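You operate a simulated robot arm through the tools that you are given. There is no shell and no other tool. Be economical: measure what you need, move in short steps, check, and stop when the job is done.

Carry out the task below with a simulated two-armed robot. There is one attempt and no reset: what you move stays moved.

TASK
Take the sea bottle and leave it in the yellow tray. Stack the small white carton that says "covers" from the top of the far bench on top of the small white carton that says "bands". Take the purple tray and put it on the top shelf of the trolley. Stack the bottle marked "blank" from the top of the far bench on top of the bottle that says "blue". Put one of the small bottles from the top of the far bench on the top of the window bench. Open the caps drawer, take the trial cap on the top of the far bench and put it away in the trial section of the caps drawer and shut the drawer again. Any order will do. Set down upright: small bottle.

Only the result counts: the job must be done as asked and must still hold three seconds after the hand-in. Knocking over, shifting, dropping, spilling or breaking anything else fails it. A push-on lid holds only when it is set on centred and level and pressed home; a screw cap is set on level and turned clockwise until tight.

THE ROBOT
Two 7-joint arms with vacuum grippers on one trunk, on a base that drives. Base frame: it is fixed to the floor where the robot stands at the start and does not move with it; the origin is under the middle of the robot, x ahead of it, y to its left, z up; the surface under the hand at the start is at about z = 0.85. Readings come in m, rad, newtons and seconds.
The left shoulder is at the start at [0.07, 0.174, 1.154], the right one opposite. With the tool pointing down near the work surface each hand reaches from about 0.32 to 0.8 m from the robot's upright axis, wherever it stands, measured 20 degrees to its own side. Places, roughly: caps drawer [-4.6, 1.2, 0.7]; purple tray (16x10x4 cm) [0.7, 1.4, 0.9]; sea bottle [0.5, 0, 1]; small blue dye bottle, small green dye bottle, sma [0.75, 2.25, 1]; small bottle [0.5, 2, 1]; small white carton [0.75, 0.75, 1]; top of the window bench [-1.4, 3.5, 0.8]; top shelf of the trolley [-2.4, -1.7, 0.8]; trial cap [0.5, 1.75, 0.75]; trial section of the caps drawer [-4.5, 1.4, 0.7]; yellow tray (22x16x4 cm) [0.7, 0.2, 0.9]. Payload 3.5 kg a hand.
Tool frame (each hand has its own): the origin (TCP) lies in the middle of the cups' lips, and z points out of the cups. The gripper has 2 cups of 0.032 m across, covering 0.032 by 0.08 m (tool x, y); the bellows give 0.01 m. With the vacuum on, a cup seals on a smooth face that it is pressed against (1 to 4 N); it does not hold porous or soft things. The pull reaches 76 N.
Orientation is told as [roll, pitch, yaw] about the base's x, y, z axes, in that order, counted from this pose: with the cups facing straight down, the tool's x points along the base's -x, its y along +y and its z along -z.

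THE INTERFACE
- The arms move only by the tool play_rows. It takes "left_deltas", "right_deltas" or both (then of equal length, played together; a hand with none holds still); each is a list of rows, each a list of 7 numbers: the shift along the tool's x, y, z in m, then the turn, a rotation vector about the tool's x, y, z in rad, then the vacuum: 1 switches it on, 0 off. In form: [[tx, ty, tz, wx, wy, wz, valve], ...]. A call has 1 to 20 rows; each row shifts and turns the commanded pose from where the row before left it, along the tool's axes as they then stand. Rows are played at 5 a second. More than 0.05 m and 0.15 rad between two rows, or a gripper value outside its range, and nothing of the call is played. A pose out of reach is approached as far as the arm can. The call stops where the force on the tool passes 40 N (or 10 N more than at its start, if that is more) or the arm is blocked; 0.2 s more then pass. The pull builds up within a second once a cup has sealed. Time passes only in rows, and 0.2 s behind the last, so rows that do not move give it time. The reply holds the time, the measured pose of the TCP, the force on the tool along the base axes and the pull of the vacuum, in the units named above and with some noise, with the torque about the TCP (base axes, N m) and any sound that the robot's microphone picked up, and new pictures: "pictures" is both (left out), scene, wrist or none (wrist: the cameras of the hands that moved).
- Cameras (640 x 400 px; columns grow to the right, rows downward): "scene" is now at [0.1134, 0.044, 1.4554]; the picture's right is [0.58, -0.82, 0.00], its down [-0.61, -0.43, -0.67] and it looks along [0.55, 0.39, -0.74] (base axes); focal length 292 px, centre (320, 200). "left" rides on the left gripper at [0.074, -0.019, -0.11] in its tool frame; the picture's right is [0.25, 0.97, 0.00], its down [-0.77, 0.20, -0.60] and it looks along [-0.58, 0.15, 0.80] (tool axes); focal length 218 px, centre (320, 200). "right" rides on the right gripper at [0.074, 0.019, -0.11] in its tool frame; the picture's right is [-0.25, 0.97, 0.00], its down [-0.77, -0.20, -0.60] and it looks along [-0.58, -0.15, 0.80] (tool axes); focal length 218 px, centre (320, 200).
- slide_trunk(by): slides the trunk up (or, below 0, down) by that many m; the arms and the scene camera ride with it, the base frame stays. It gives what a move gives, with no picture.
- roll_base(legs): drives the robot by 1 to 6 legs, each [ahead, turn to the left] in m and rad, along the robot's own axes; the way and the turn of a leg run together, so that a leg with both is an arc; at most 1.5 m and 3.142 rad a leg. The arms and the cameras ride along, it lands a little off, and it stops where it bumps. It gives what a move gives, and a new picture of the scene camera.
- turn_head(pan, tilt): turns the head with the scene camera to pan (to the left, within 1.501 rad either way) and tilt (down, from -0.506 to 1.204), counted from straight ahead of the robot. It gives what a move gives, and a new picture of the scene camera.
- locate(camera, pixels): for up to 12 pixels [column, row] of the newest picture of that camera ("zoom" is the newest enlarged one), the place [x, y, z] in the base frame of the surface seen there, good to about 0.002 m. The clock stands still meanwhile.
- zoom(camera, box): a new picture of the part [left, top, right, bottom] of that camera's present view, enlarged. The clock stands still meanwhile.
- finish_job(): hands the job in; it is judged then, once.

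Work in short steps. Measure before you move; look again where a grasp or a placing could have gone wrong, and mend it. You have 138 turns and 260 pictures in all, those below and enlarged ones among them. Switch the vacuum off and draw the arms clear of the work before you hand the job in, unless the task says otherwise.

The tools are called after "Request:" as name(argument=value, ...) on one line, values as JSON. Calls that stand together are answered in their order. play_rows: Moves the arms, as the interface text tells. Its arguments: {"type":"object","properties":{"left_deltas":{"type":"array","items":{"type":"array","items":{"type":"number"}}},"right_deltas":{"type":"array","items":{"type":"array","items":{"type":"number"}}},"pictures":{"type":"string","enum":["both","scene","wrist","none"]}},"required":[]} The other tools are called the same way: slide_trunk (by) slides the trunk up or down; roll_base (legs) drives the base; turn_head (pan, tilt) turns the head that bears the scene camera; locate (camera, pixels) gives the place of the surface under pixels of a picture; zoom (camera, box) takes an enlarged picture of a part of a camera's view; finish_job () hands the job in.

At the start:

```text
time_s: 0.0
left_tcp_pos: [0.3466, 0.4861, 1.1562]
left_ee_rot: [0.0, 0.0, -0.001]
left_contact_force: [-0.1, 0.2, 0.7]
left_moment: [-0.01, -0.01, -0.01]
left_pull: 0.1
right_tcp_pos: [0.5057, 0.0174, 1.1788]
right_ee_rot: [0.001, 0.001, 0.0]
right_contact_force: [-0.5, -0.6, 0.9]
right_moment: [0.0, -0.02, -0.01]
right_pull: 0.1
trunk travel left (down, up): [-0.65, 0.19]
robot x, y, heading: [-0.0017, -0.0006, -0.004]
head pan, tilt: [0.616, 0.84]
```

scene: 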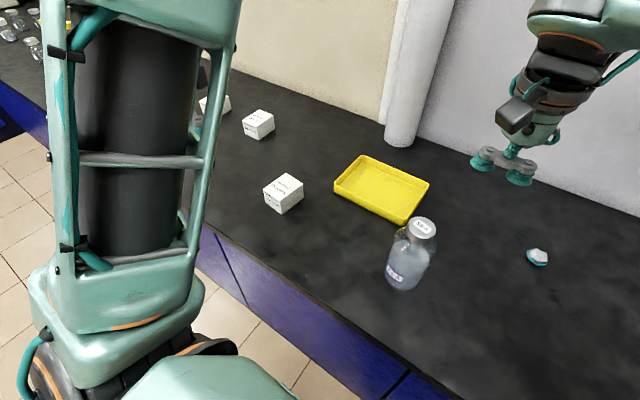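
right: 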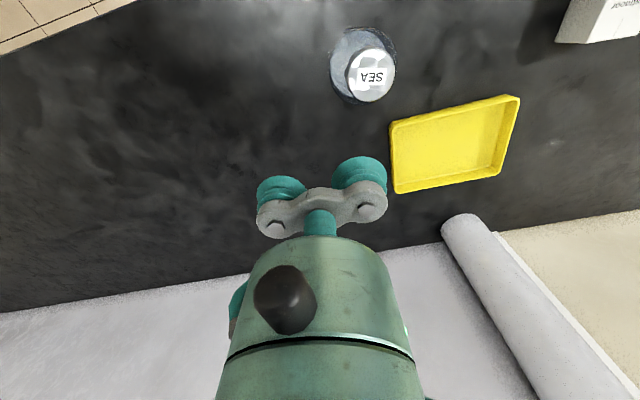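
left: 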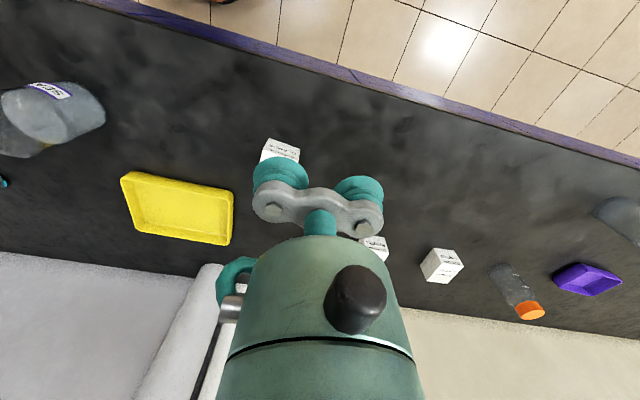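

The sea bottle's cap is at about (422,228) in the scene and the yellow tray at (380,190); I measure them and the cartons.

Request:
locate(camera="scene", pixels=[[422, 226], [424, 232], [381, 186], [363, 158], [428, 183], [335, 186], [408, 222], [283, 188], [258, 120], [405, 285], [537, 255], [440, 330]])

Request:
zoom(camera="scene", box=[190, 80, 450, 300])

Request:
locate(camera="right", pixels=[[370, 75], [360, 60], [380, 90], [450, 150]])

```text
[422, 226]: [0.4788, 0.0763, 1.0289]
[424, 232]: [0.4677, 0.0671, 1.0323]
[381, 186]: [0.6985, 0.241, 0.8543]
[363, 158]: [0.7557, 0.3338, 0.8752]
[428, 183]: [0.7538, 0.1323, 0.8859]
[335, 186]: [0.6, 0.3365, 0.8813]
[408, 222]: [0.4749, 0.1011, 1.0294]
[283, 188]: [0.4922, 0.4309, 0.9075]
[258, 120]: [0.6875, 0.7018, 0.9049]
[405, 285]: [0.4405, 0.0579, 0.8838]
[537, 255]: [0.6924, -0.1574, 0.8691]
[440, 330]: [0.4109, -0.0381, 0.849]
```

```text
1.82 times, centred on (320, 190) of scene
```

zoom: 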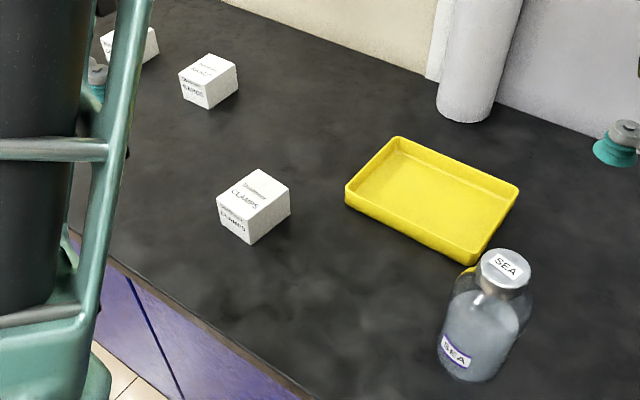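

```text
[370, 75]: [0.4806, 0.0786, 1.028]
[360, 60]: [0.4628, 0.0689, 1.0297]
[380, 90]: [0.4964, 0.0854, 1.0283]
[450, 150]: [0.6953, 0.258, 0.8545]
```

The cap's top is at z≈1.029, about 5 cm across, so only one cup fits on it. I zoom to find its centre.

Request:
zoom(camera="right", box=[300, 0, 460, 100])

```text
4.00 times, centred on (380, 50) of right
```

zoom: 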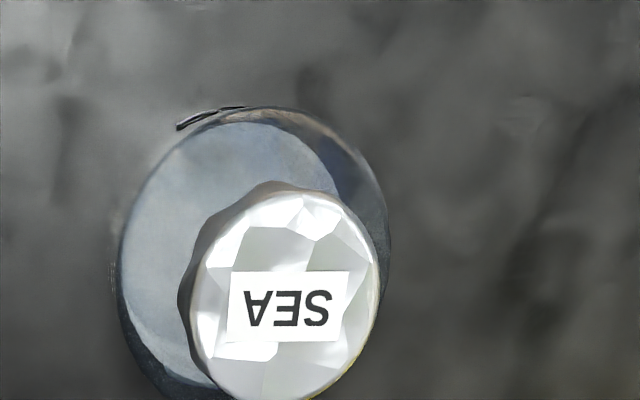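

Request:
locate(camera="zoom", pixels=[[195, 305], [375, 290], [285, 195], [285, 305], [270, 390], [230, 220], [350, 370], [340, 220], [220, 350]])

```text
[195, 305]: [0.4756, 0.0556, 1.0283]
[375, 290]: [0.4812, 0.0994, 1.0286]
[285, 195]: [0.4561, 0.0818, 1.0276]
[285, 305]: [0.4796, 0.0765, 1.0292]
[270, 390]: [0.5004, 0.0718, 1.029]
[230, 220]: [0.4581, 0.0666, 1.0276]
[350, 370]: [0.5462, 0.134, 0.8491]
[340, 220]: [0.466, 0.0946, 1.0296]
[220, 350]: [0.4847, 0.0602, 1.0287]
```

Cap centre ≈ (0.478, 0.0775), z 1.0285, radius 2.3 cm. I move the right hand so its +y cup is over it, stopping 15 mm above.

Request:
play_rows(right_deltas=[[0.0277, 0.0361, 0.02, 0, 0, 0, 0], [0, 0, 0.04, 0, 0, 0, 0], [0, 0, 0.04, 0, 0, 0, 0], [0, 0, 0.035, 0, 0, 0, 0], [0, 0, 0, 0, 0, 0, 0]], pictures="wrist")

```text
time_s: 1.2
left_tcp_pos: [0.3468, 0.4865, 1.1564]
left_ee_rot: [0.0, 0.001, -0.002]
left_contact_force: [0.7, 0.4, 0.9]
left_moment: [0.01, 0.04, 0.0]
left_pull: 0.1
right_tcp_pos: [0.4777, 0.0525, 1.0437]
right_ee_rot: [0.0, 0.0, 0.0]
right_contact_force: [0.0, -0.3, -0.3]
right_moment: [0.03, 0.02, -0.04]
right_pull: 0.1
trunk travel left (down, up): [-0.65, 0.19]
robot x, y, heading: [-0.0032, 0.0026, 0.003]
head pan, tilt: [0.616, 0.84]
```

right: 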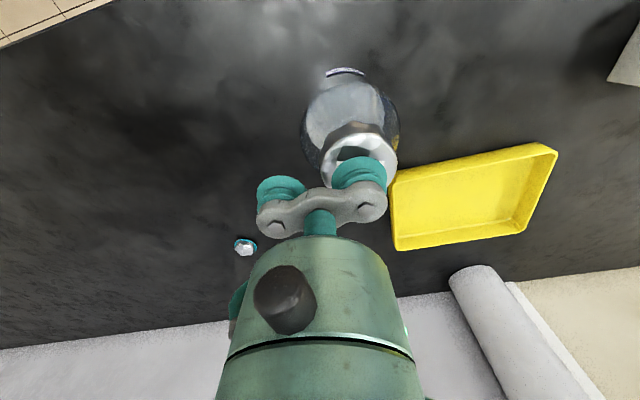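

The +y cup is above the cap. I press down gently with the vacuum on.

Request:
play_rows(right_deltas=[[0, 0, 0.01, 0, 0, 0, 1], [0, 0, 0.007, 0, 0, 0, 1], [0, 0, 0.002, 0, 0, 0, 1], [0, 0, 0, 0, 0, 0, 1], [0, 0, 0, 0, 0, 0, 1], [0, 0, 0, 0, 0, 0, 1]], pictures="none")

```text
time_s: 2.6
left_tcp_pos: [0.3446, 0.4846, 1.1575]
left_ee_rot: [0.002, -0.001, -0.001]
left_contact_force: [0.3, -0.2, 0.4]
left_moment: [0.02, -0.01, -0.01]
left_pull: 0.1
right_tcp_pos: [0.4757, 0.051, 1.0264]
right_ee_rot: [0.001, -0.002, 0.001]
right_contact_force: [-3.0, -6.0, 19.0]
right_moment: [1.24, 0.03, 0.01]
right_pull: 37.5
trunk travel left (down, up): [-0.65, 0.19]
robot x, y, heading: [-0.0068, -0.0005, 0.002]
head pan, tilt: [0.616, 0.84]
heard: snap
```

Sealed with 37.5 N on one cup (a snap was heard, maybe the lid seating). I lift 2 cm and check.

Request:
play_rows(right_deltas=[[0, 0, -0.003, 0, 0, 0, 1], [0, 0, -0.01, 0, 0, 0, 1], [0, 0, -0.015, 0, 0, 0, 1], [0, 0, 0, 0, 0, 0, 1]], pictures="both")

```text
time_s: 3.6
left_tcp_pos: [0.3477, 0.4862, 1.1556]
left_ee_rot: [0.0, 0.002, -0.001]
left_contact_force: [0.2, -0.1, -0.3]
left_moment: [0.02, 0.03, -0.03]
left_pull: 0.1
right_tcp_pos: [0.477, 0.0512, 1.053]
right_ee_rot: [-0.001, 0.001, 0.001]
right_contact_force: [-0.1, 0.4, -6.7]
right_moment: [0.68, 0.09, -0.07]
right_pull: 38.1
trunk travel left (down, up): [-0.65, 0.19]
robot x, y, heading: [-0.0009, 0.0033, 0.001]
head pan, tilt: [0.616, 0.84]
```

scene: 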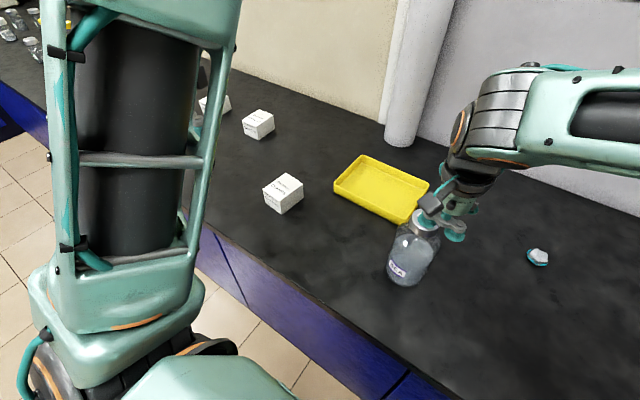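
right: 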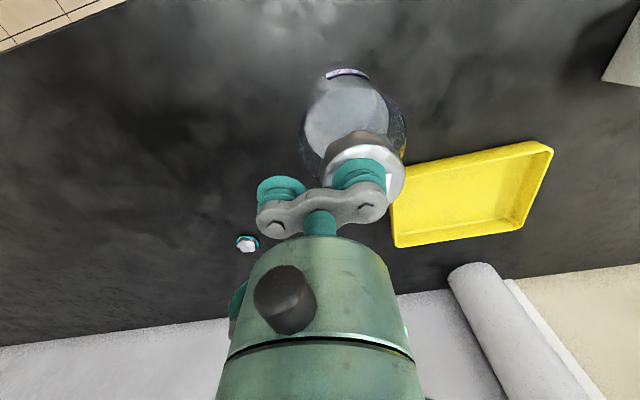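

The whole bottle hangs (6.7 N). I raise it 6 cm and carry it over the tray's centre (0.675, 0.235).

Request:
play_rows(right_deltas=[[0, 0, -0.03, 0, 0, 0, 1], [0, 0, -0.03, 0, 0, 0, 1], [-0.025, 0.02, 0, 0, 0, 0, 1], [-0.03, 0.024, 0, 0, 0, 0, 1], [-0.03, 0.024, 0, 0, 0, 0, 1], [-0.03, 0.024, 0, 0, 0, 0, 1], [-0.03, 0.024, 0, 0, 0, 0, 1], [-0.03, 0.024, 0, 0, 0, 0, 1], [-0.024, 0.02, 0, 0, 0, 0, 1], [0, 0, 0, 0, 0, 0, 1], [0, 0, 0.03, 0, 0, 0, 1], [0, 0, 0, 0, 0, 0, 1]], pictures="both")

```text
time_s: 6.4
left_tcp_pos: [0.3476, 0.4864, 1.1552]
left_ee_rot: [-0.001, 0.001, 0.0]
left_contact_force: [-0.4, 0.6, -0.8]
left_moment: [0.02, -0.04, 0.0]
left_pull: 0.0
right_tcp_pos: [0.566, 0.0861, 1.0973]
right_ee_rot: [0.057, 0.006, -0.053]
right_contact_force: [0.1, -0.2, -5.2]
right_moment: [0.66, 0.06, -0.06]
right_pull: 37.4
right hand out of reach, approached as far as the arm can: row 5, 6, 7, 8, 9
trunk travel left (down, up): [-0.65, 0.19]
robot x, y, heading: [0.0039, -0.001, -0.001]
head pan, tilt: [0.616, 0.84]
stopped in row 12 (right hand): the arm was blocked; the commanded pose is now the measured one
```

scene: 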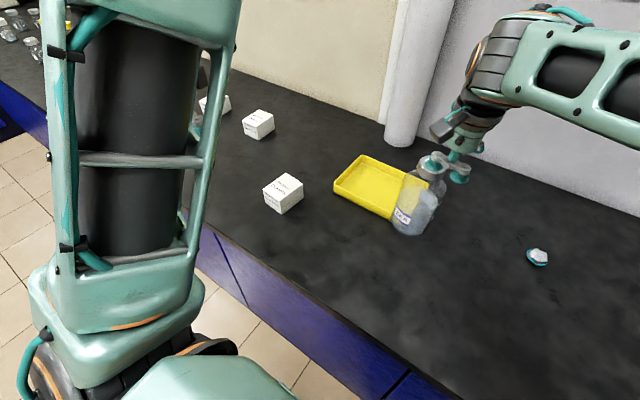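
right: 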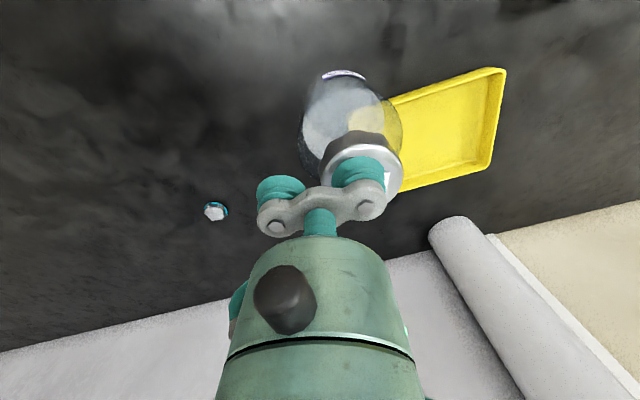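

The right arm runs out of reach across its body. I turn the base left 0.45 rad so the tray falls within its sector (bottle bottom ≈0.92, clear of the rim and the cartons).

Request:
roll_base(legs=[[0, 0.45]])

```text
time_s: 8.1
left_tcp_pos: [0.1037, 0.5878, 1.1562]
left_ee_rot: [0.0, 0.001, 0.442]
left_contact_force: [-1.3, 0.5, -0.6]
left_moment: [-0.03, -0.02, -0.02]
left_pull: 0.1
right_tcp_pos: [0.4743, 0.3223, 1.0989]
right_ee_rot: [0.057, 0.003, 0.391]
right_contact_force: [0.8, 0.3, -9.3]
right_moment: [0.56, 0.27, -0.04]
right_pull: 37.7
trunk travel left (down, up): [-0.65, 0.19]
robot x, y, heading: [-0.0006, 0.0016, 0.445]
head pan, tilt: [0.616, 0.84]
```

scene: 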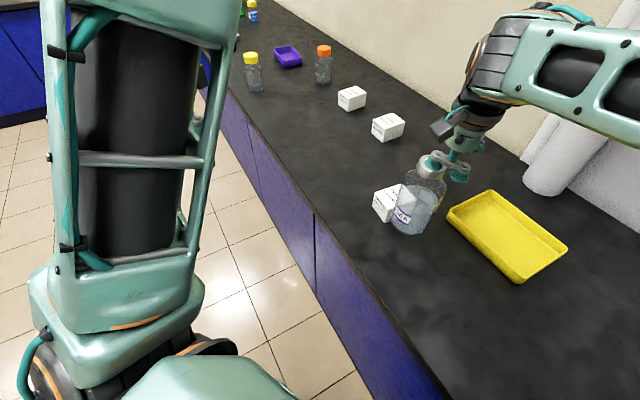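

The tray is now within the right hand's sector. I level the hand and carry the bottle to the tray's centre.

Request:
play_rows(right_deltas=[[0, 0, 0, 0.057, 0, 0, 1], [-0.025, -0.03, 0, 0, 0, 0, 1], [-0.025, -0.03, 0, 0, 0, 0, 1], [-0.025, -0.03, 0, 0, 0, 0, 1], [-0.025, -0.03, 0, 0, 0, 0, 1], [-0.025, -0.03, 0, 0, 0, 0, 1], [-0.029, -0.032, 0, 0, 0, 0, 1], [0, 0, 0, 0, 0, 0, 1]], pictures="both")

```text
time_s: 9.9
left_tcp_pos: [0.1027, 0.5891, 1.154]
left_ee_rot: [0.001, 0.001, 0.442]
left_contact_force: [0.2, 0.6, -0.3]
left_moment: [-0.01, -0.02, -0.01]
left_pull: 0.0
right_tcp_pos: [0.6848, 0.213, 1.0955]
right_ee_rot: [0.0, 0.003, 0.391]
right_contact_force: [-0.9, -0.1, -6.1]
right_moment: [0.63, 0.36, -0.07]
right_pull: 37.7
trunk travel left (down, up): [-0.65, 0.19]
robot x, y, heading: [-0.0002, -0.002, 0.443]
head pan, tilt: [0.616, 0.84]
```

scene: 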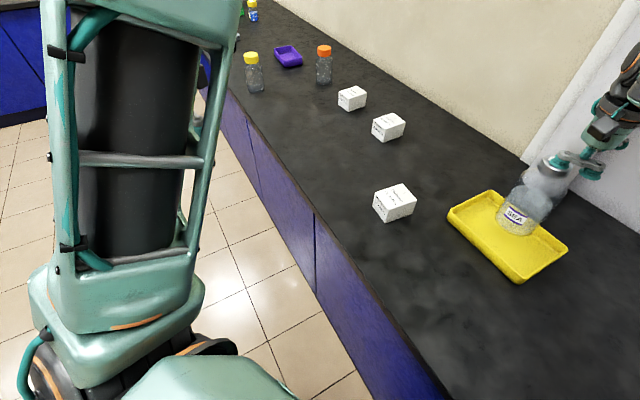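
right: 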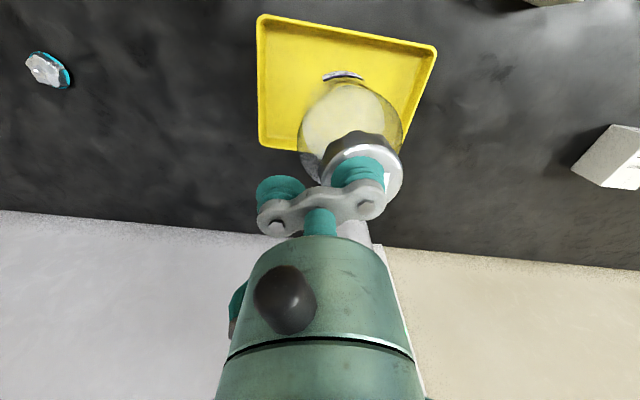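

The bottle hangs upright over the tray's middle. I lower it: 5 cm, then small steps until contact.

Request:
play_rows(right_deltas=[[0, 0, 0.025, 0, 0, 0, 1], [0, 0, 0.02, 0, 0, 0, 1], [0, 0, 0.007, 0, 0, 0, 1], [0, 0, 0.005, 0, 0, 0, 1], [0, 0, 0, 0, 0, 0, 1]], pictures="scene")

```text
time_s: 11.1
left_tcp_pos: [0.1038, 0.5887, 1.1548]
left_ee_rot: [-0.001, 0.002, 0.446]
left_contact_force: [0.2, -0.8, 0.1]
left_moment: [0.01, 0.0, 0.01]
left_pull: 0.1
right_tcp_pos: [0.6854, 0.2118, 1.0404]
right_ee_rot: [0.001, 0.002, 0.394]
right_contact_force: [0.7, 0.6, -7.3]
right_moment: [0.65, 0.33, -0.04]
right_pull: 37.8
trunk travel left (down, up): [-0.65, 0.19]
robot x, y, heading: [0.0003, 0.0013, 0.446]
head pan, tilt: [0.616, 0.84]
```

scene: 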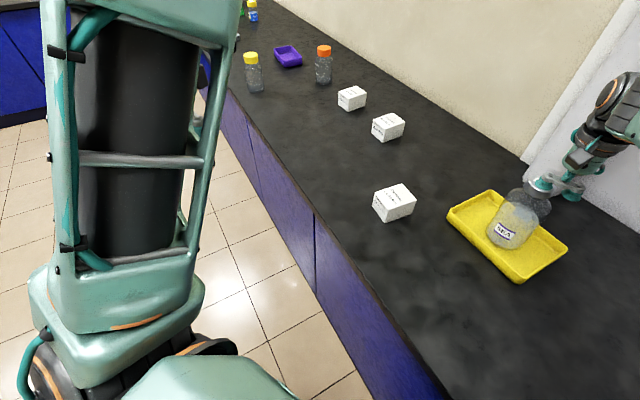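

The bottle is about to land in the middle of the tray. I lower a further 9 mm in small steps, then release once the load is off.

Request:
play_rows(right_deltas=[[0, 0, 0.003, 0, 0, 0, 1], [0, 0, 0.003, 0, 0, 0, 1], [0, 0, 0.003, 0, 0, 0, 1], [0, 0, 0, 0, 0, 0, 1]], pictures="none")

```text
time_s: 12.1
left_tcp_pos: [0.1028, 0.5882, 1.1575]
left_ee_rot: [0.001, 0.001, 0.443]
left_contact_force: [0.2, -0.6, -0.4]
left_moment: [-0.01, 0.0, 0.0]
left_pull: 0.0
right_tcp_pos: [0.684, 0.2117, 1.0346]
right_ee_rot: [0.001, -0.002, 0.39]
right_contact_force: [1.0, -2.7, 8.4]
right_moment: [1.0, 0.46, -0.04]
right_pull: 38.1
trunk travel left (down, up): [-0.65, 0.19]
robot x, y, heading: [-0.0001, 0.0042, 0.443]
head pan, tilt: [0.616, 0.84]
```

It stands on the tray floor (+8 N). I switch off the vacuum, wait, and lift away.

Request:
play_rows(right_deltas=[[0, 0, -0.001, 0, 0, 0, 0], [0, 0, 0, 0, 0, 0, 0], [0, 0, 0, 0, 0, 0, 0], [0, 0, -0.005, 0, 0, 0, 0], [0, 0, -0.02, 0, 0, 0, 0], [0, 0, -0.05, 0, 0, 0, 0], [0, 0, -0.04, 0, 0, 0, 0]], pictures="scene")

```text
time_s: 13.7
left_tcp_pos: [0.1033, 0.5889, 1.1564]
left_ee_rot: [0.0, 0.002, 0.443]
left_contact_force: [0.0, 0.5, 1.2]
left_moment: [0.0, -0.01, -0.02]
left_pull: 0.1
right_tcp_pos: [0.6858, 0.2139, 1.1491]
right_ee_rot: [0.002, 0.006, 0.393]
right_contact_force: [-0.4, -0.1, 0.4]
right_moment: [0.02, 0.01, 0.05]
right_pull: 0.1
trunk travel left (down, up): [-0.65, 0.19]
robot x, y, heading: [-0.002, 0.0024, 0.442]
head pan, tilt: [0.616, 0.84]
heard: snap
```

scene: 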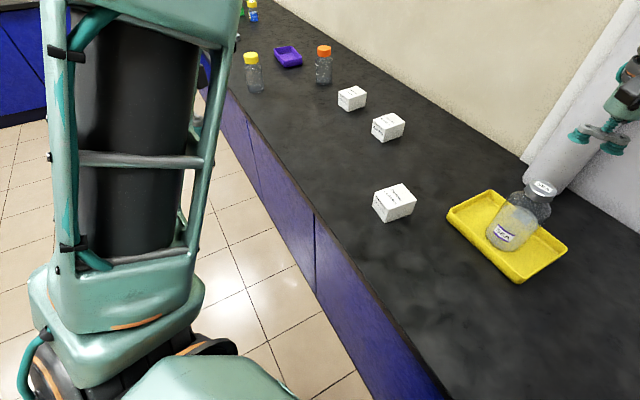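

The bottle stands in the tray. Now I read the cartons' labels and look at the objects along the bench.

Request:
zoom(camera="scene", box=[320, 70, 448, 150])

Request:
locate(camera="scene", pixels=[[352, 92], [388, 122], [396, 194], [288, 57], [324, 50], [251, 58], [252, 4], [320, 215], [225, 95]])

```text
5.00 times, centred on (384, 110) of scene
```

zoom: 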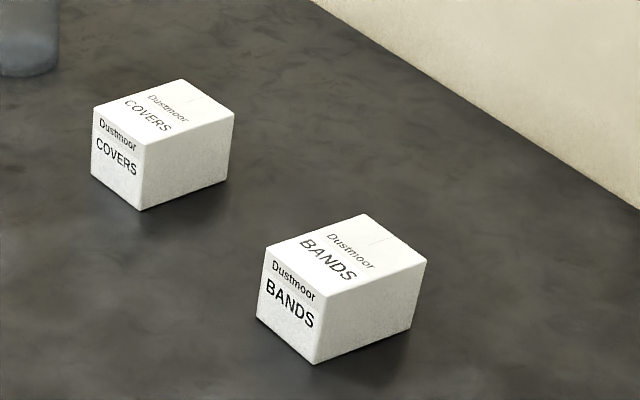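

```text
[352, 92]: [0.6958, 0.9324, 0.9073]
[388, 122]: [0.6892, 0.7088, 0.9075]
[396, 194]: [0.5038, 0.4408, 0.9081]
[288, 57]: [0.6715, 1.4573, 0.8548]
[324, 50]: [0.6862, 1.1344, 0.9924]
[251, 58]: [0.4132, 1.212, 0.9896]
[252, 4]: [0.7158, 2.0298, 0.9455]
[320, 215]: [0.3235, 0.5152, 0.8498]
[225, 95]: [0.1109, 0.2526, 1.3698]
```

COVERS at (0.695, 0.932), BANDS at (0.689, 0.709), both tops 0.907. I draw the right hand back, then drive along the bench to y≈0.85, ending at heading ≈0.3.

Request:
play_rows(right_deltas=[[0.05, 0, -0.01, 0, 0, 0, 0], [0.05, 0, -0.01, 0, 0, 0, 0], [0.05, 0, -0.01, 0, 0, 0, 0], [0.05, 0, 0, 0, 0, 0, 0]], pictures="none")

Request:
roll_base(legs=[[0, 1.128], [0.85, 0], [0, -1.27]])

```text
refused: row 1 steps farther than a row can; nothing moved
```

```text
time_s: 24.3
left_tcp_pos: [0.1752, 1.4319, 1.1554]
left_ee_rot: [0.0, 0.001, 0.303]
left_contact_force: [-0.2, -1.1, 0.2]
left_moment: [0.0, 0.01, 0.01]
left_pull: 0.1
right_tcp_pos: [0.6989, 0.9798, 1.1496]
right_ee_rot: [0.002, 0.004, 0.252]
right_contact_force: [-0.1, -0.2, -0.3]
right_moment: [0.01, -0.02, 0.03]
right_pull: 0.0
trunk travel left (down, up): [-0.65, 0.19]
robot x, y, heading: [-0.0134, 0.8635, 0.302]
head pan, tilt: [0.616, 0.84]
```

scene: 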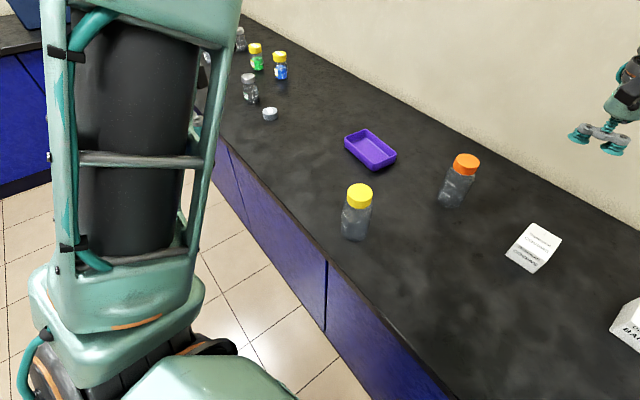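

The drive went fine. I turn the head to face the cartons.

Request:
turn_head(pan=0.0, tilt=0.8)

```text
time_s: 25.3
left_tcp_pos: [0.1746, 1.4313, 1.156]
left_ee_rot: [0.0, 0.001, 0.303]
left_contact_force: [-0.1, 0.2, 0.2]
left_moment: [-0.01, 0.0, -0.01]
left_pull: 0.0
right_tcp_pos: [0.6986, 0.9809, 1.1491]
right_ee_rot: [0.001, 0.004, 0.251]
right_contact_force: [0.1, -0.8, -0.5]
right_moment: [0.0, 0.01, 0.02]
right_pull: 0.0
trunk travel left (down, up): [-0.65, 0.19]
robot x, y, heading: [-0.012, 0.8672, 0.3]
head pan, tilt: [0.0, 0.799]
```

scene: 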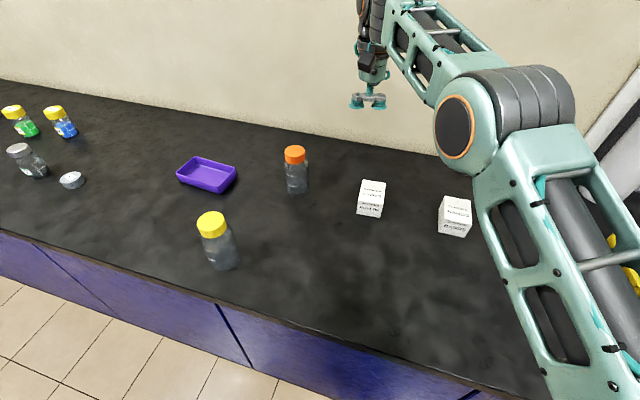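

Request:
zoom(camera="scene", box=[340, 160, 500, 260])

Request:
zoom(camera="scene", box=[0, 90, 352, 310])

```text
4.00 times, centred on (420, 210) of scene
```

zoom: 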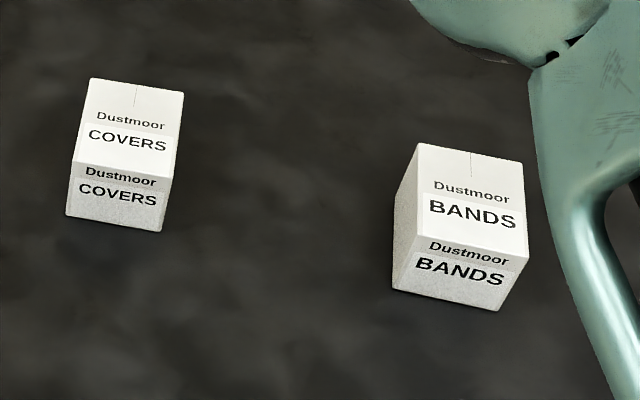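

```text
1.82 times, centred on (176, 200) of scene
```

zoom: 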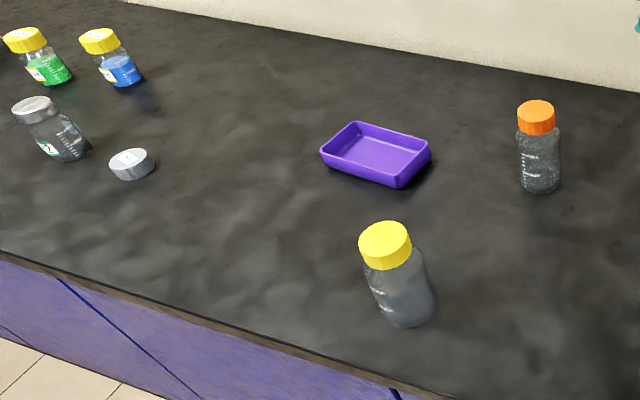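

Request:
locate(camera="scene", pixels=[[363.5, 180.5], [385, 184], [380.5, 204], [360, 199.5], [372, 191], [446, 187], [469.5, 191.5], [470.5, 214], [441, 208.5], [457, 200]])

```text
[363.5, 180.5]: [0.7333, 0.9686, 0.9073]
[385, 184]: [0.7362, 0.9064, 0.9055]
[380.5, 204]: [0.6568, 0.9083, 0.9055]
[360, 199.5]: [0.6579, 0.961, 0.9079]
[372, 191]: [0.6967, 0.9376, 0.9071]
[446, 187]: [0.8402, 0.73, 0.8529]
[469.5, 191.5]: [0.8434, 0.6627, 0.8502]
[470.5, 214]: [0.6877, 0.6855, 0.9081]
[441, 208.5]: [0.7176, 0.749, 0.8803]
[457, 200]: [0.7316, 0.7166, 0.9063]
```

I mis-mapped the BANDS rows; I measure its top's corners again.

Request:
locate(camera="scene", pixels=[[446, 197], [469.5, 201.5], [470.5, 224], [441, 218.5], [457, 210], [363.5, 180], [385, 184], [381, 204.3], [359.5, 199.5]])

```text
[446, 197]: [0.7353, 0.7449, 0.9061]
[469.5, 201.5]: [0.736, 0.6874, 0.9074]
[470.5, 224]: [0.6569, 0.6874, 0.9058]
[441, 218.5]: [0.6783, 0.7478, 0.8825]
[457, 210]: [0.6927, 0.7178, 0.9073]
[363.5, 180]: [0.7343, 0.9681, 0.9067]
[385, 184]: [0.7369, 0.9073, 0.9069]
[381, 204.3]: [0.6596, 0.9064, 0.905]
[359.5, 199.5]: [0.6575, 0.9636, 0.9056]
```

COVERS centre (0.697, 0.9365), BANDS centre (0.697, 0.716), both axis-aligned, tops 0.907. I bring the right hand's +y cup over COVERS, 15 mm above.

Request:
play_rows(right_deltas=[[0.0096, -0.0321, 0.02, 0, 0, 0, 0], [0.0096, -0.0321, 0.03, 0, 0, 0, 0], [0, 0, 0.05, 0, 0, 0, 0], [0, 0, 0.05, 0, 0, 0, 0], [0, 0, 0.05, 0, 0, 0, 0], [0, 0, 0.025, 0, 0, 0, 0], [0, 0, 0, 0, 0, 0, 0]], pictures="both")

```text
time_s: 26.9
left_tcp_pos: [0.1735, 1.4331, 1.1561]
left_ee_rot: [0.0, 0.001, 0.303]
left_contact_force: [-0.5, 0.9, -0.1]
left_moment: [0.03, -0.04, -0.01]
left_pull: 0.1
right_tcp_pos: [0.6925, 0.913, 0.9226]
right_ee_rot: [0.003, 0.003, 0.251]
right_contact_force: [-0.4, -0.1, -0.5]
right_moment: [-0.01, -0.02, 0.02]
right_pull: 0.1
trunk travel left (down, up): [-0.65, 0.19]
robot x, y, heading: [-0.0109, 0.8649, 0.302]
head pan, tilt: [0.0, 0.799]
```

scene: 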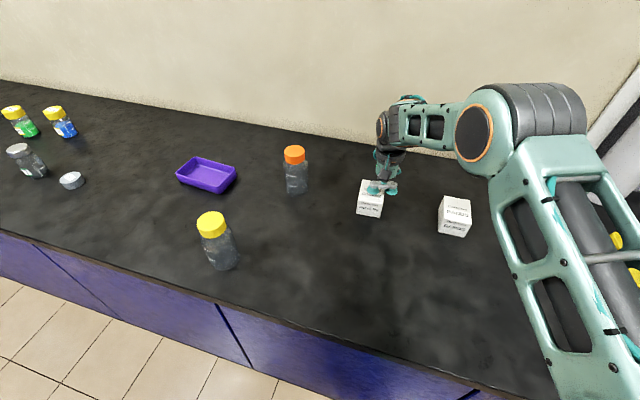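
right: 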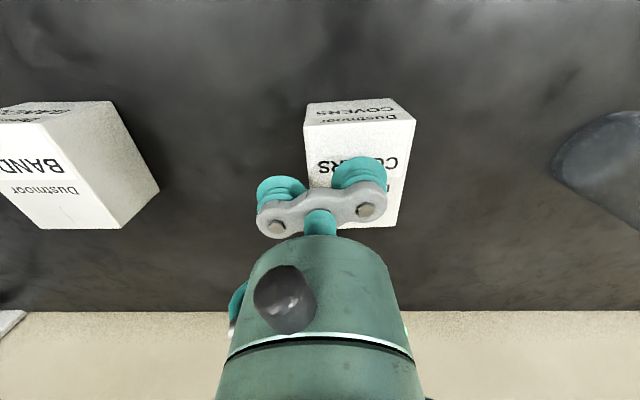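

The top's smooth label patch is on the near half; I shift the cup 8 mm toward the robot, and press with vacuum on.

Request:
play_rows(right_deltas=[[0.0078, 0.002, 0, 0, 0, 0, 1], [0, 0, 0.01, 0, 0, 0, 1], [0, 0, 0.006, 0, 0, 0, 1], [0, 0, 0.002, 0, 0, 0, 1], [0, 0, 0, 0, 0, 0, 1], [0, 0, 0, 0, 0, 0, 1], [0, 0, 0, 0, 0, 0, 1]], pictures="none")

```text
time_s: 28.5
left_tcp_pos: [0.1735, 1.4334, 1.1549]
left_ee_rot: [-0.001, 0.001, 0.305]
left_contact_force: [-0.2, 0.2, -0.6]
left_moment: [-0.01, -0.02, 0.0]
left_pull: 0.1
right_tcp_pos: [0.6856, 0.9135, 0.9069]
right_ee_rot: [0.003, 0.0, 0.252]
right_contact_force: [0.1, 0.0, 1.9]
right_moment: [0.79, 0.16, -0.06]
right_pull: 37.3
trunk travel left (down, up): [-0.65, 0.19]
robot x, y, heading: [-0.0102, 0.8614, 0.305]
head pan, tilt: [0.0, 0.799]
```

Sealed (37 N). I lift 9 cm and translate 0.2205 m in −y over BANDS.

Request:
play_rows(right_deltas=[[0, 0, -0.01, 0, 0, 0, 1], [0, 0, -0.03, 0, 0, 0, 1], [0, 0, -0.05, 0, 0, 0, 1], [0.0091, -0.0356, 0, 0, 0, 0, 1], [0.0091, -0.0356, 0, 0, 0, 0, 1], [0.0091, -0.0356, 0, 0, 0, 0, 1], [0.0091, -0.0356, 0, 0, 0, 0, 1], [0.0091, -0.0356, 0, 0, 0, 0, 1], [0.0093, -0.0356, 0, 0, 0, 0, 1], [0, 0, 0, 0, 0, 0, 1]], pictures="both")

```text
time_s: 30.7
left_tcp_pos: [0.1744, 1.4331, 1.1552]
left_ee_rot: [0.0, 0.0, 0.303]
left_contact_force: [0.1, 0.3, -0.1]
left_moment: [-0.03, 0.02, -0.06]
left_pull: 0.1
right_tcp_pos: [0.6898, 0.6934, 0.9921]
right_ee_rot: [0.0, 0.003, 0.253]
right_contact_force: [-0.6, 0.4, -0.3]
right_moment: [0.65, 0.18, -0.04]
right_pull: 37.8
trunk travel left (down, up): [-0.65, 0.19]
robot x, y, heading: [-0.0117, 0.8625, 0.307]
head pan, tilt: [0.0, 0.799]
```

scene: 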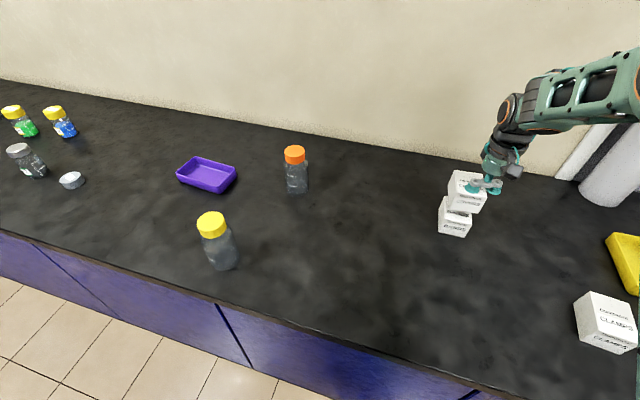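
right: 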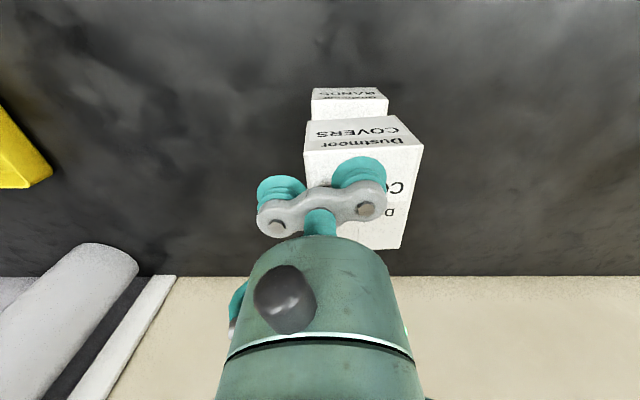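

Request:
zoom(camera="scene", box=[410, 155, 522, 225])

Request:
zoom(camera="scene", box=[410, 170, 522, 240])

```text
5.71 times, centred on (466, 190) of scene
```

zoom: 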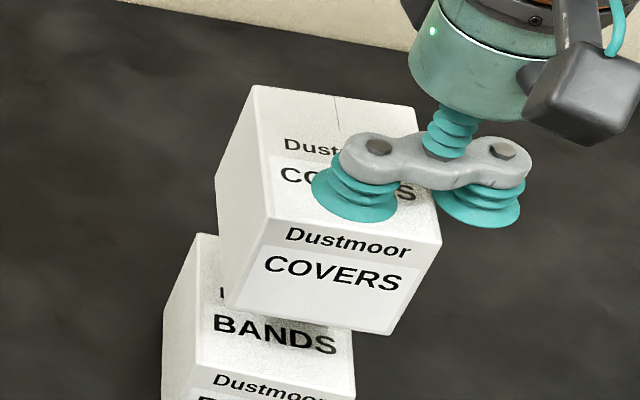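

```text
5.71 times, centred on (466, 205) of scene
```

zoom: 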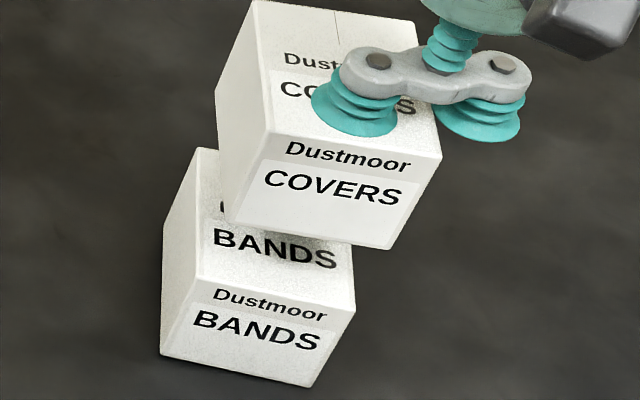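

Request:
locate(camera="zoom", pixels=[[268, 138], [437, 160], [258, 8], [392, 246], [236, 222], [200, 274], [351, 306], [165, 352], [313, 382], [200, 152]])

```text
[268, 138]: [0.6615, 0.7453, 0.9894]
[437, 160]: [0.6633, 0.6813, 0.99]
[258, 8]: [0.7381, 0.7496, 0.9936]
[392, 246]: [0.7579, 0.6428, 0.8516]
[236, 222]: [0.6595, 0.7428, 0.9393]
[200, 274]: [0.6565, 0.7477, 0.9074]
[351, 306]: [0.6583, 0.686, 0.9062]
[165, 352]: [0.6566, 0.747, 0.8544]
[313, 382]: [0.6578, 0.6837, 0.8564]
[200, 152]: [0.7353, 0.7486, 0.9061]
```

COVERS hangs 3 mm off in x and y; I correct that, lower 24 mm, then a few small steps to contact.

Request:
play_rows(right_deltas=[[0.0022, 0.0036, 0.01, 0, 0, 0, 1], [0, 0, 0.014, 0, 0, 0, 1], [0, 0, 0.002, 0, 0, 0, 1], [0, 0, 0.002, 0, 0, 0, 1], [0, 0, 0.001, 0, 0, 0, 1], [0, 0, 0, 0, 0, 0, 1]], pictures="none")

Request:
zoom(camera="scene", box=[410, 170, 522, 240])

```text
time_s: 32.1
left_tcp_pos: [0.1738, 1.4319, 1.1543]
left_ee_rot: [-0.001, -0.001, 0.305]
left_contact_force: [-0.7, 0.4, 0.4]
left_moment: [0.02, 0.01, 0.01]
left_pull: 0.1
right_tcp_pos: [0.6857, 0.6956, 0.9664]
right_ee_rot: [0.001, 0.003, 0.251]
right_contact_force: [-0.3, -0.4, -1.2]
right_moment: [0.66, 0.13, -0.05]
right_pull: 38.2
trunk travel left (down, up): [-0.65, 0.19]
robot x, y, heading: [-0.0095, 0.8659, 0.304]
head pan, tilt: [0.0, 0.799]
```

```text
5.71 times, centred on (466, 205) of scene
```

zoom: 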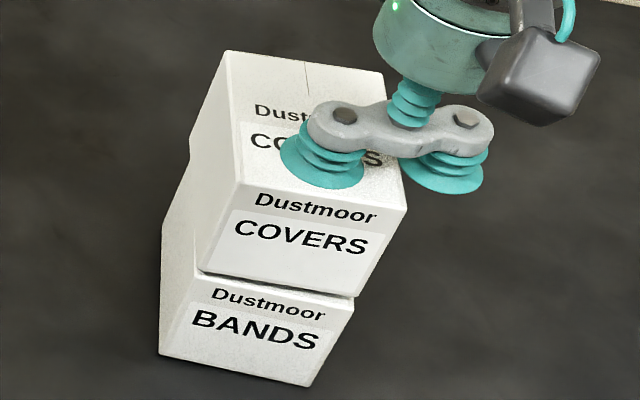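

Nearly touching and well aligned. A few more mm down, then release and rise.

Request:
play_rows(right_deltas=[[0, 0, 0.002, 0, 0, 0, 1], [0, 0, 0.002, 0, 0, 0, 1], [0, 0, 0.001, 0, 0, 0, 1], [0, 0, 0, 0, 0, 0, 1]], pictures="none")

```text
time_s: 33.1
left_tcp_pos: [0.1728, 1.4318, 1.1565]
left_ee_rot: [-0.001, 0.001, 0.303]
left_contact_force: [-0.7, -0.9, 0.0]
left_moment: [-0.01, 0.0, -0.04]
left_pull: 0.0
right_tcp_pos: [0.6854, 0.6945, 0.9615]
right_ee_rot: [0.002, -0.001, 0.251]
right_contact_force: [1.5, -2.4, 6.8]
right_moment: [0.85, 0.14, -0.12]
right_pull: 37.1
trunk travel left (down, up): [-0.65, 0.19]
robot x, y, heading: [-0.0122, 0.8648, 0.302]
head pan, tilt: [0.0, 0.799]
```

Request:
play_rows(right_deltas=[[0, 0, -0.002, 0, 0, 0, 0], [0, 0, 0, 0, 0, 0, 0], [0, 0, 0, 0, 0, 0, 0], [0, 0, -0.005, 0, 0, 0, 0], [0, 0, -0.02, 0, 0, 0, 0], [0, 0, -0.05, 0, 0, 0, 0], [0, 0, -0.05, 0, 0, 0, 0], [0, 0, -0.05, 0, 0, 0, 0]], pictures="scene")

Request:
zoom(camera="scene", box=[410, 170, 522, 240])

```text
time_s: 34.9
left_tcp_pos: [0.1737, 1.4328, 1.1554]
left_ee_rot: [-0.001, 0.0, 0.304]
left_contact_force: [-0.5, -0.2, -0.8]
left_moment: [0.02, -0.05, -0.03]
left_pull: 0.0
right_tcp_pos: [0.685, 0.6954, 1.136]
right_ee_rot: [0.001, 0.001, 0.251]
right_contact_force: [-0.4, -0.1, -0.2]
right_moment: [0.02, -0.03, 0.0]
right_pull: 0.0
trunk travel left (down, up): [-0.65, 0.19]
robot x, y, heading: [-0.0124, 0.8653, 0.298]
head pan, tilt: [0.0, 0.799]
```

scene: 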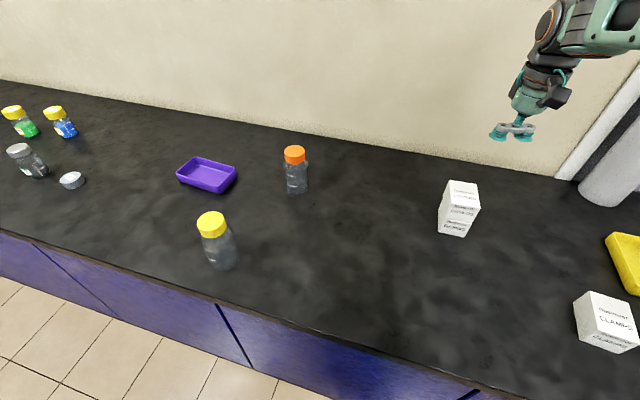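

```text
5.71 times, centred on (466, 205) of scene
```

zoom: 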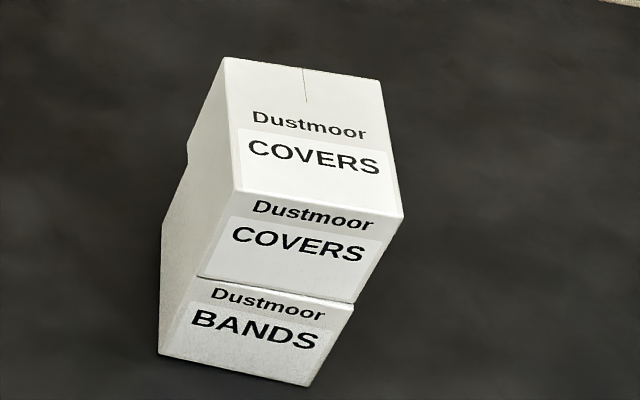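

The stack is good. I draw the right hand back a bit, then drive along the bench to y≈1.6 to see the bottles.

Request:
play_rows(right_deltas=[[0.045, 0, 0, 0, 0, 0, 0], [0.045, 0, 0, 0, 0, 0, 0], [0.045, 0, 0, 0, 0, 0, 0], [0.045, 0, 0, 0, 0, 0, 0]], pictures="none")

Request:
roll_base(legs=[[0, 1.28], [0.75, 0], [0, -1.58]])

```text
time_s: 35.9
left_tcp_pos: [0.172, 1.4312, 1.1558]
left_ee_rot: [0.001, -0.003, 0.305]
left_contact_force: [-0.2, 0.2, 0.0]
left_moment: [0.03, -0.03, 0.0]
left_pull: 0.0
right_tcp_pos: [0.5058, 0.651, 1.1377]
right_ee_rot: [-0.002, 0.001, 0.252]
right_contact_force: [1.0, -0.8, 0.3]
right_moment: [-0.02, -0.03, 0.0]
right_pull: 0.0
trunk travel left (down, up): [-0.65, 0.19]
robot x, y, heading: [-0.0087, 0.8602, 0.303]
head pan, tilt: [0.0, 0.799]
```

```text
time_s: 46.9
left_tcp_pos: [0.3291, 2.0797, 1.156]
left_ee_rot: [0.001, -0.001, -0.001]
left_contact_force: [0.1, -0.1, -0.5]
left_moment: [-0.02, -0.02, 0.0]
left_pull: 0.1
right_tcp_pos: [0.4132, 1.2348, 1.1365]
right_ee_rot: [0.002, 0.003, -0.053]
right_contact_force: [0.4, -0.1, -0.4]
right_moment: [-0.01, 0.01, -0.01]
right_pull: 0.1
trunk travel left (down, up): [-0.65, 0.19]
robot x, y, heading: [-0.017, 1.5907, -0.004]
head pan, tilt: [0.0, 0.799]
```

scene: 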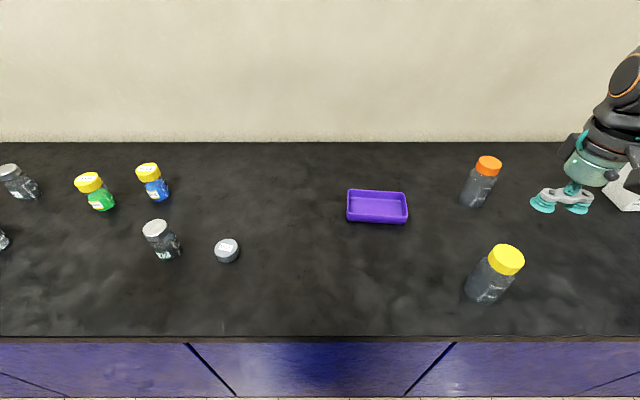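

Request:
zoom(camera="scene", box=[0, 140, 256, 300])

Request:
locate(camera="scene", pixels=[[8, 170], [90, 178], [149, 170], [155, 228], [227, 244], [377, 210], [349, 190], [405, 192], [348, 210], [407, 213]])

Request:
zoom(camera="scene", box=[400, 140, 560, 320])

```text
2.50 times, centred on (128, 220) of scene
```

zoom: 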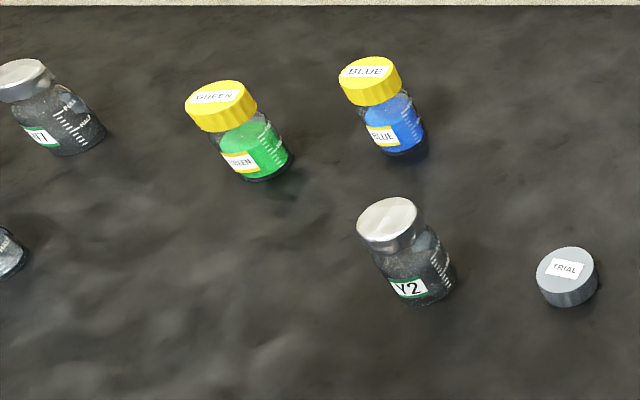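

```text
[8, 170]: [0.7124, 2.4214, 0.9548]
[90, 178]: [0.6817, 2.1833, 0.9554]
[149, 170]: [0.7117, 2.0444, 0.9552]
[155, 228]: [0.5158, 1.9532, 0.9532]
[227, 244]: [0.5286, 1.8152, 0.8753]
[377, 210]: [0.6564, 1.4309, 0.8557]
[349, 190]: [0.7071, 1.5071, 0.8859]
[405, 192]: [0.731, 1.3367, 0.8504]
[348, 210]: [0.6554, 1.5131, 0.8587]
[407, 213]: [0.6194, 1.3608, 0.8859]
```

```text
2.22 times, centred on (480, 230) of scene
```

zoom: 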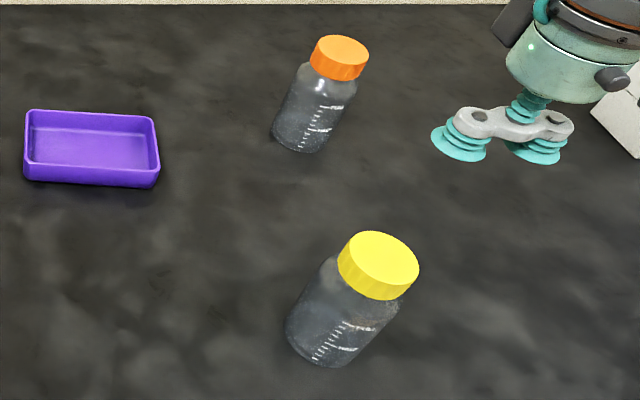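

Y2 and TRIAL cap, BLUE and GREEN dye bottles seen; I look further left for "blank".

Request:
turn_head(pan=0.6, tilt=0.75)

Request:
turn_head(pan=1.0, tilt=0.6)

```text
time_s: 47.9
left_tcp_pos: [0.3296, 2.0788, 1.1559]
left_ee_rot: [0.0, 0.0, -0.001]
left_contact_force: [0.3, 0.2, -0.1]
left_moment: [0.02, -0.02, 0.02]
left_pull: 0.0
right_tcp_pos: [0.4133, 1.2345, 1.1362]
right_ee_rot: [0.001, 0.004, -0.056]
right_contact_force: [0.3, -0.4, 0.4]
right_moment: [0.02, -0.04, -0.01]
right_pull: 0.0
trunk travel left (down, up): [-0.65, 0.19]
robot x, y, heading: [-0.0193, 1.5972, -0.002]
head pan, tilt: [0.6, 0.75]
```

scene: 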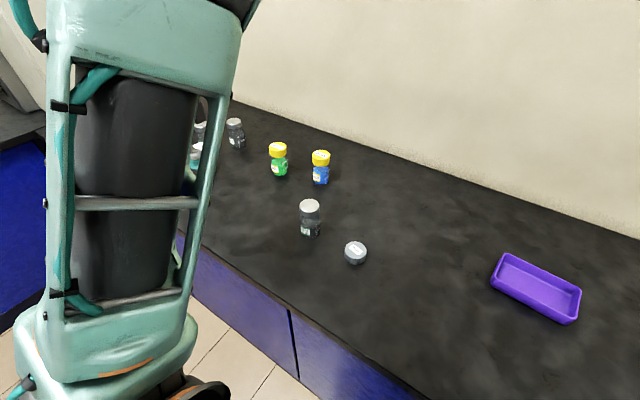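

```text
time_s: 48.8
left_tcp_pos: [0.3289, 2.0801, 1.1549]
left_ee_rot: [0.0, 0.001, -0.001]
left_contact_force: [0.2, -0.1, -0.7]
left_moment: [0.03, -0.01, 0.0]
left_pull: 0.1
right_tcp_pos: [0.413, 1.2336, 1.1367]
right_ee_rot: [0.003, 0.003, -0.056]
right_contact_force: [0.4, -0.4, 0.3]
right_moment: [-0.01, 0.0, 0.02]
right_pull: 0.1
trunk travel left (down, up): [-0.65, 0.19]
robot x, y, heading: [-0.0178, 1.5907, 0.002]
head pan, tilt: [1.0, 0.6]
```

scene: 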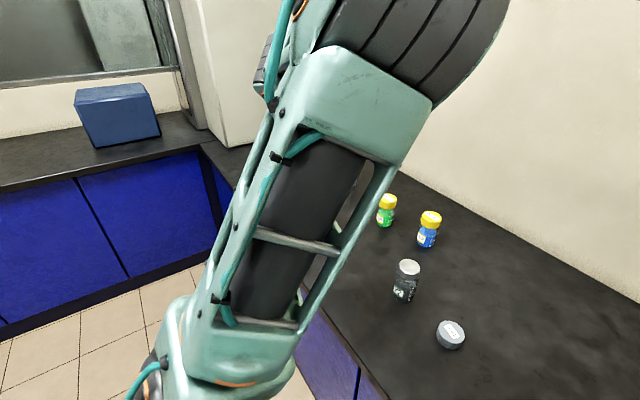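

The arm blocks the view; I drive on to y≈2.15 to see the rest.

Request:
roll_base(legs=[[0, 1.571], [0.55, 0], [0, -1.571]])

Request:
turn_head(pan=0.1, tilt=0.75)

```text
time_s: 59.6
left_tcp_pos: [0.3437, 2.6273, 1.1553]
left_ee_rot: [0.0, 0.001, -0.02]
left_contact_force: [-0.6, 0.6, -0.3]
left_moment: [0.01, 0.0, 0.04]
left_pull: 0.1
right_tcp_pos: [0.4117, 1.7807, 1.1371]
right_ee_rot: [0.003, 0.005, -0.072]
right_contact_force: [-0.4, 0.0, -0.7]
right_moment: [0.01, 0.0, 0.01]
right_pull: 0.0
trunk travel left (down, up): [-0.65, 0.19]
robot x, y, heading: [-0.0122, 2.1519, -0.02]
head pan, tilt: [1.0, 0.6]
```

scene: 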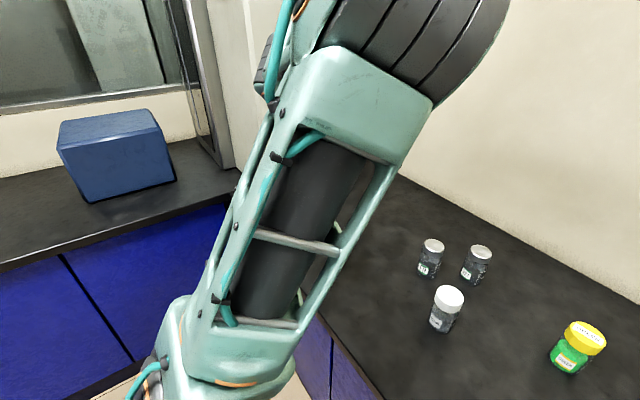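

```text
time_s: 60.8
left_tcp_pos: [0.3433, 2.627, 1.1567]
left_ee_rot: [0.001, 0.0, -0.021]
left_contact_force: [0.2, 0.7, -1.0]
left_moment: [0.03, -0.01, 0.02]
left_pull: 0.0
right_tcp_pos: [0.4117, 1.7813, 1.1375]
right_ee_rot: [0.0, 0.005, -0.071]
right_contact_force: [0.4, -0.5, 0.5]
right_moment: [-0.02, 0.06, -0.01]
right_pull: 0.1
trunk travel left (down, up): [-0.65, 0.19]
robot x, y, heading: [-0.0155, 2.1502, -0.022]
head pan, tilt: [0.099, 0.75]
```

scene: 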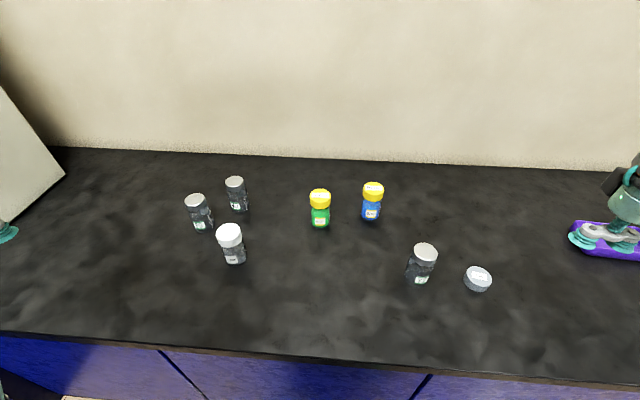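

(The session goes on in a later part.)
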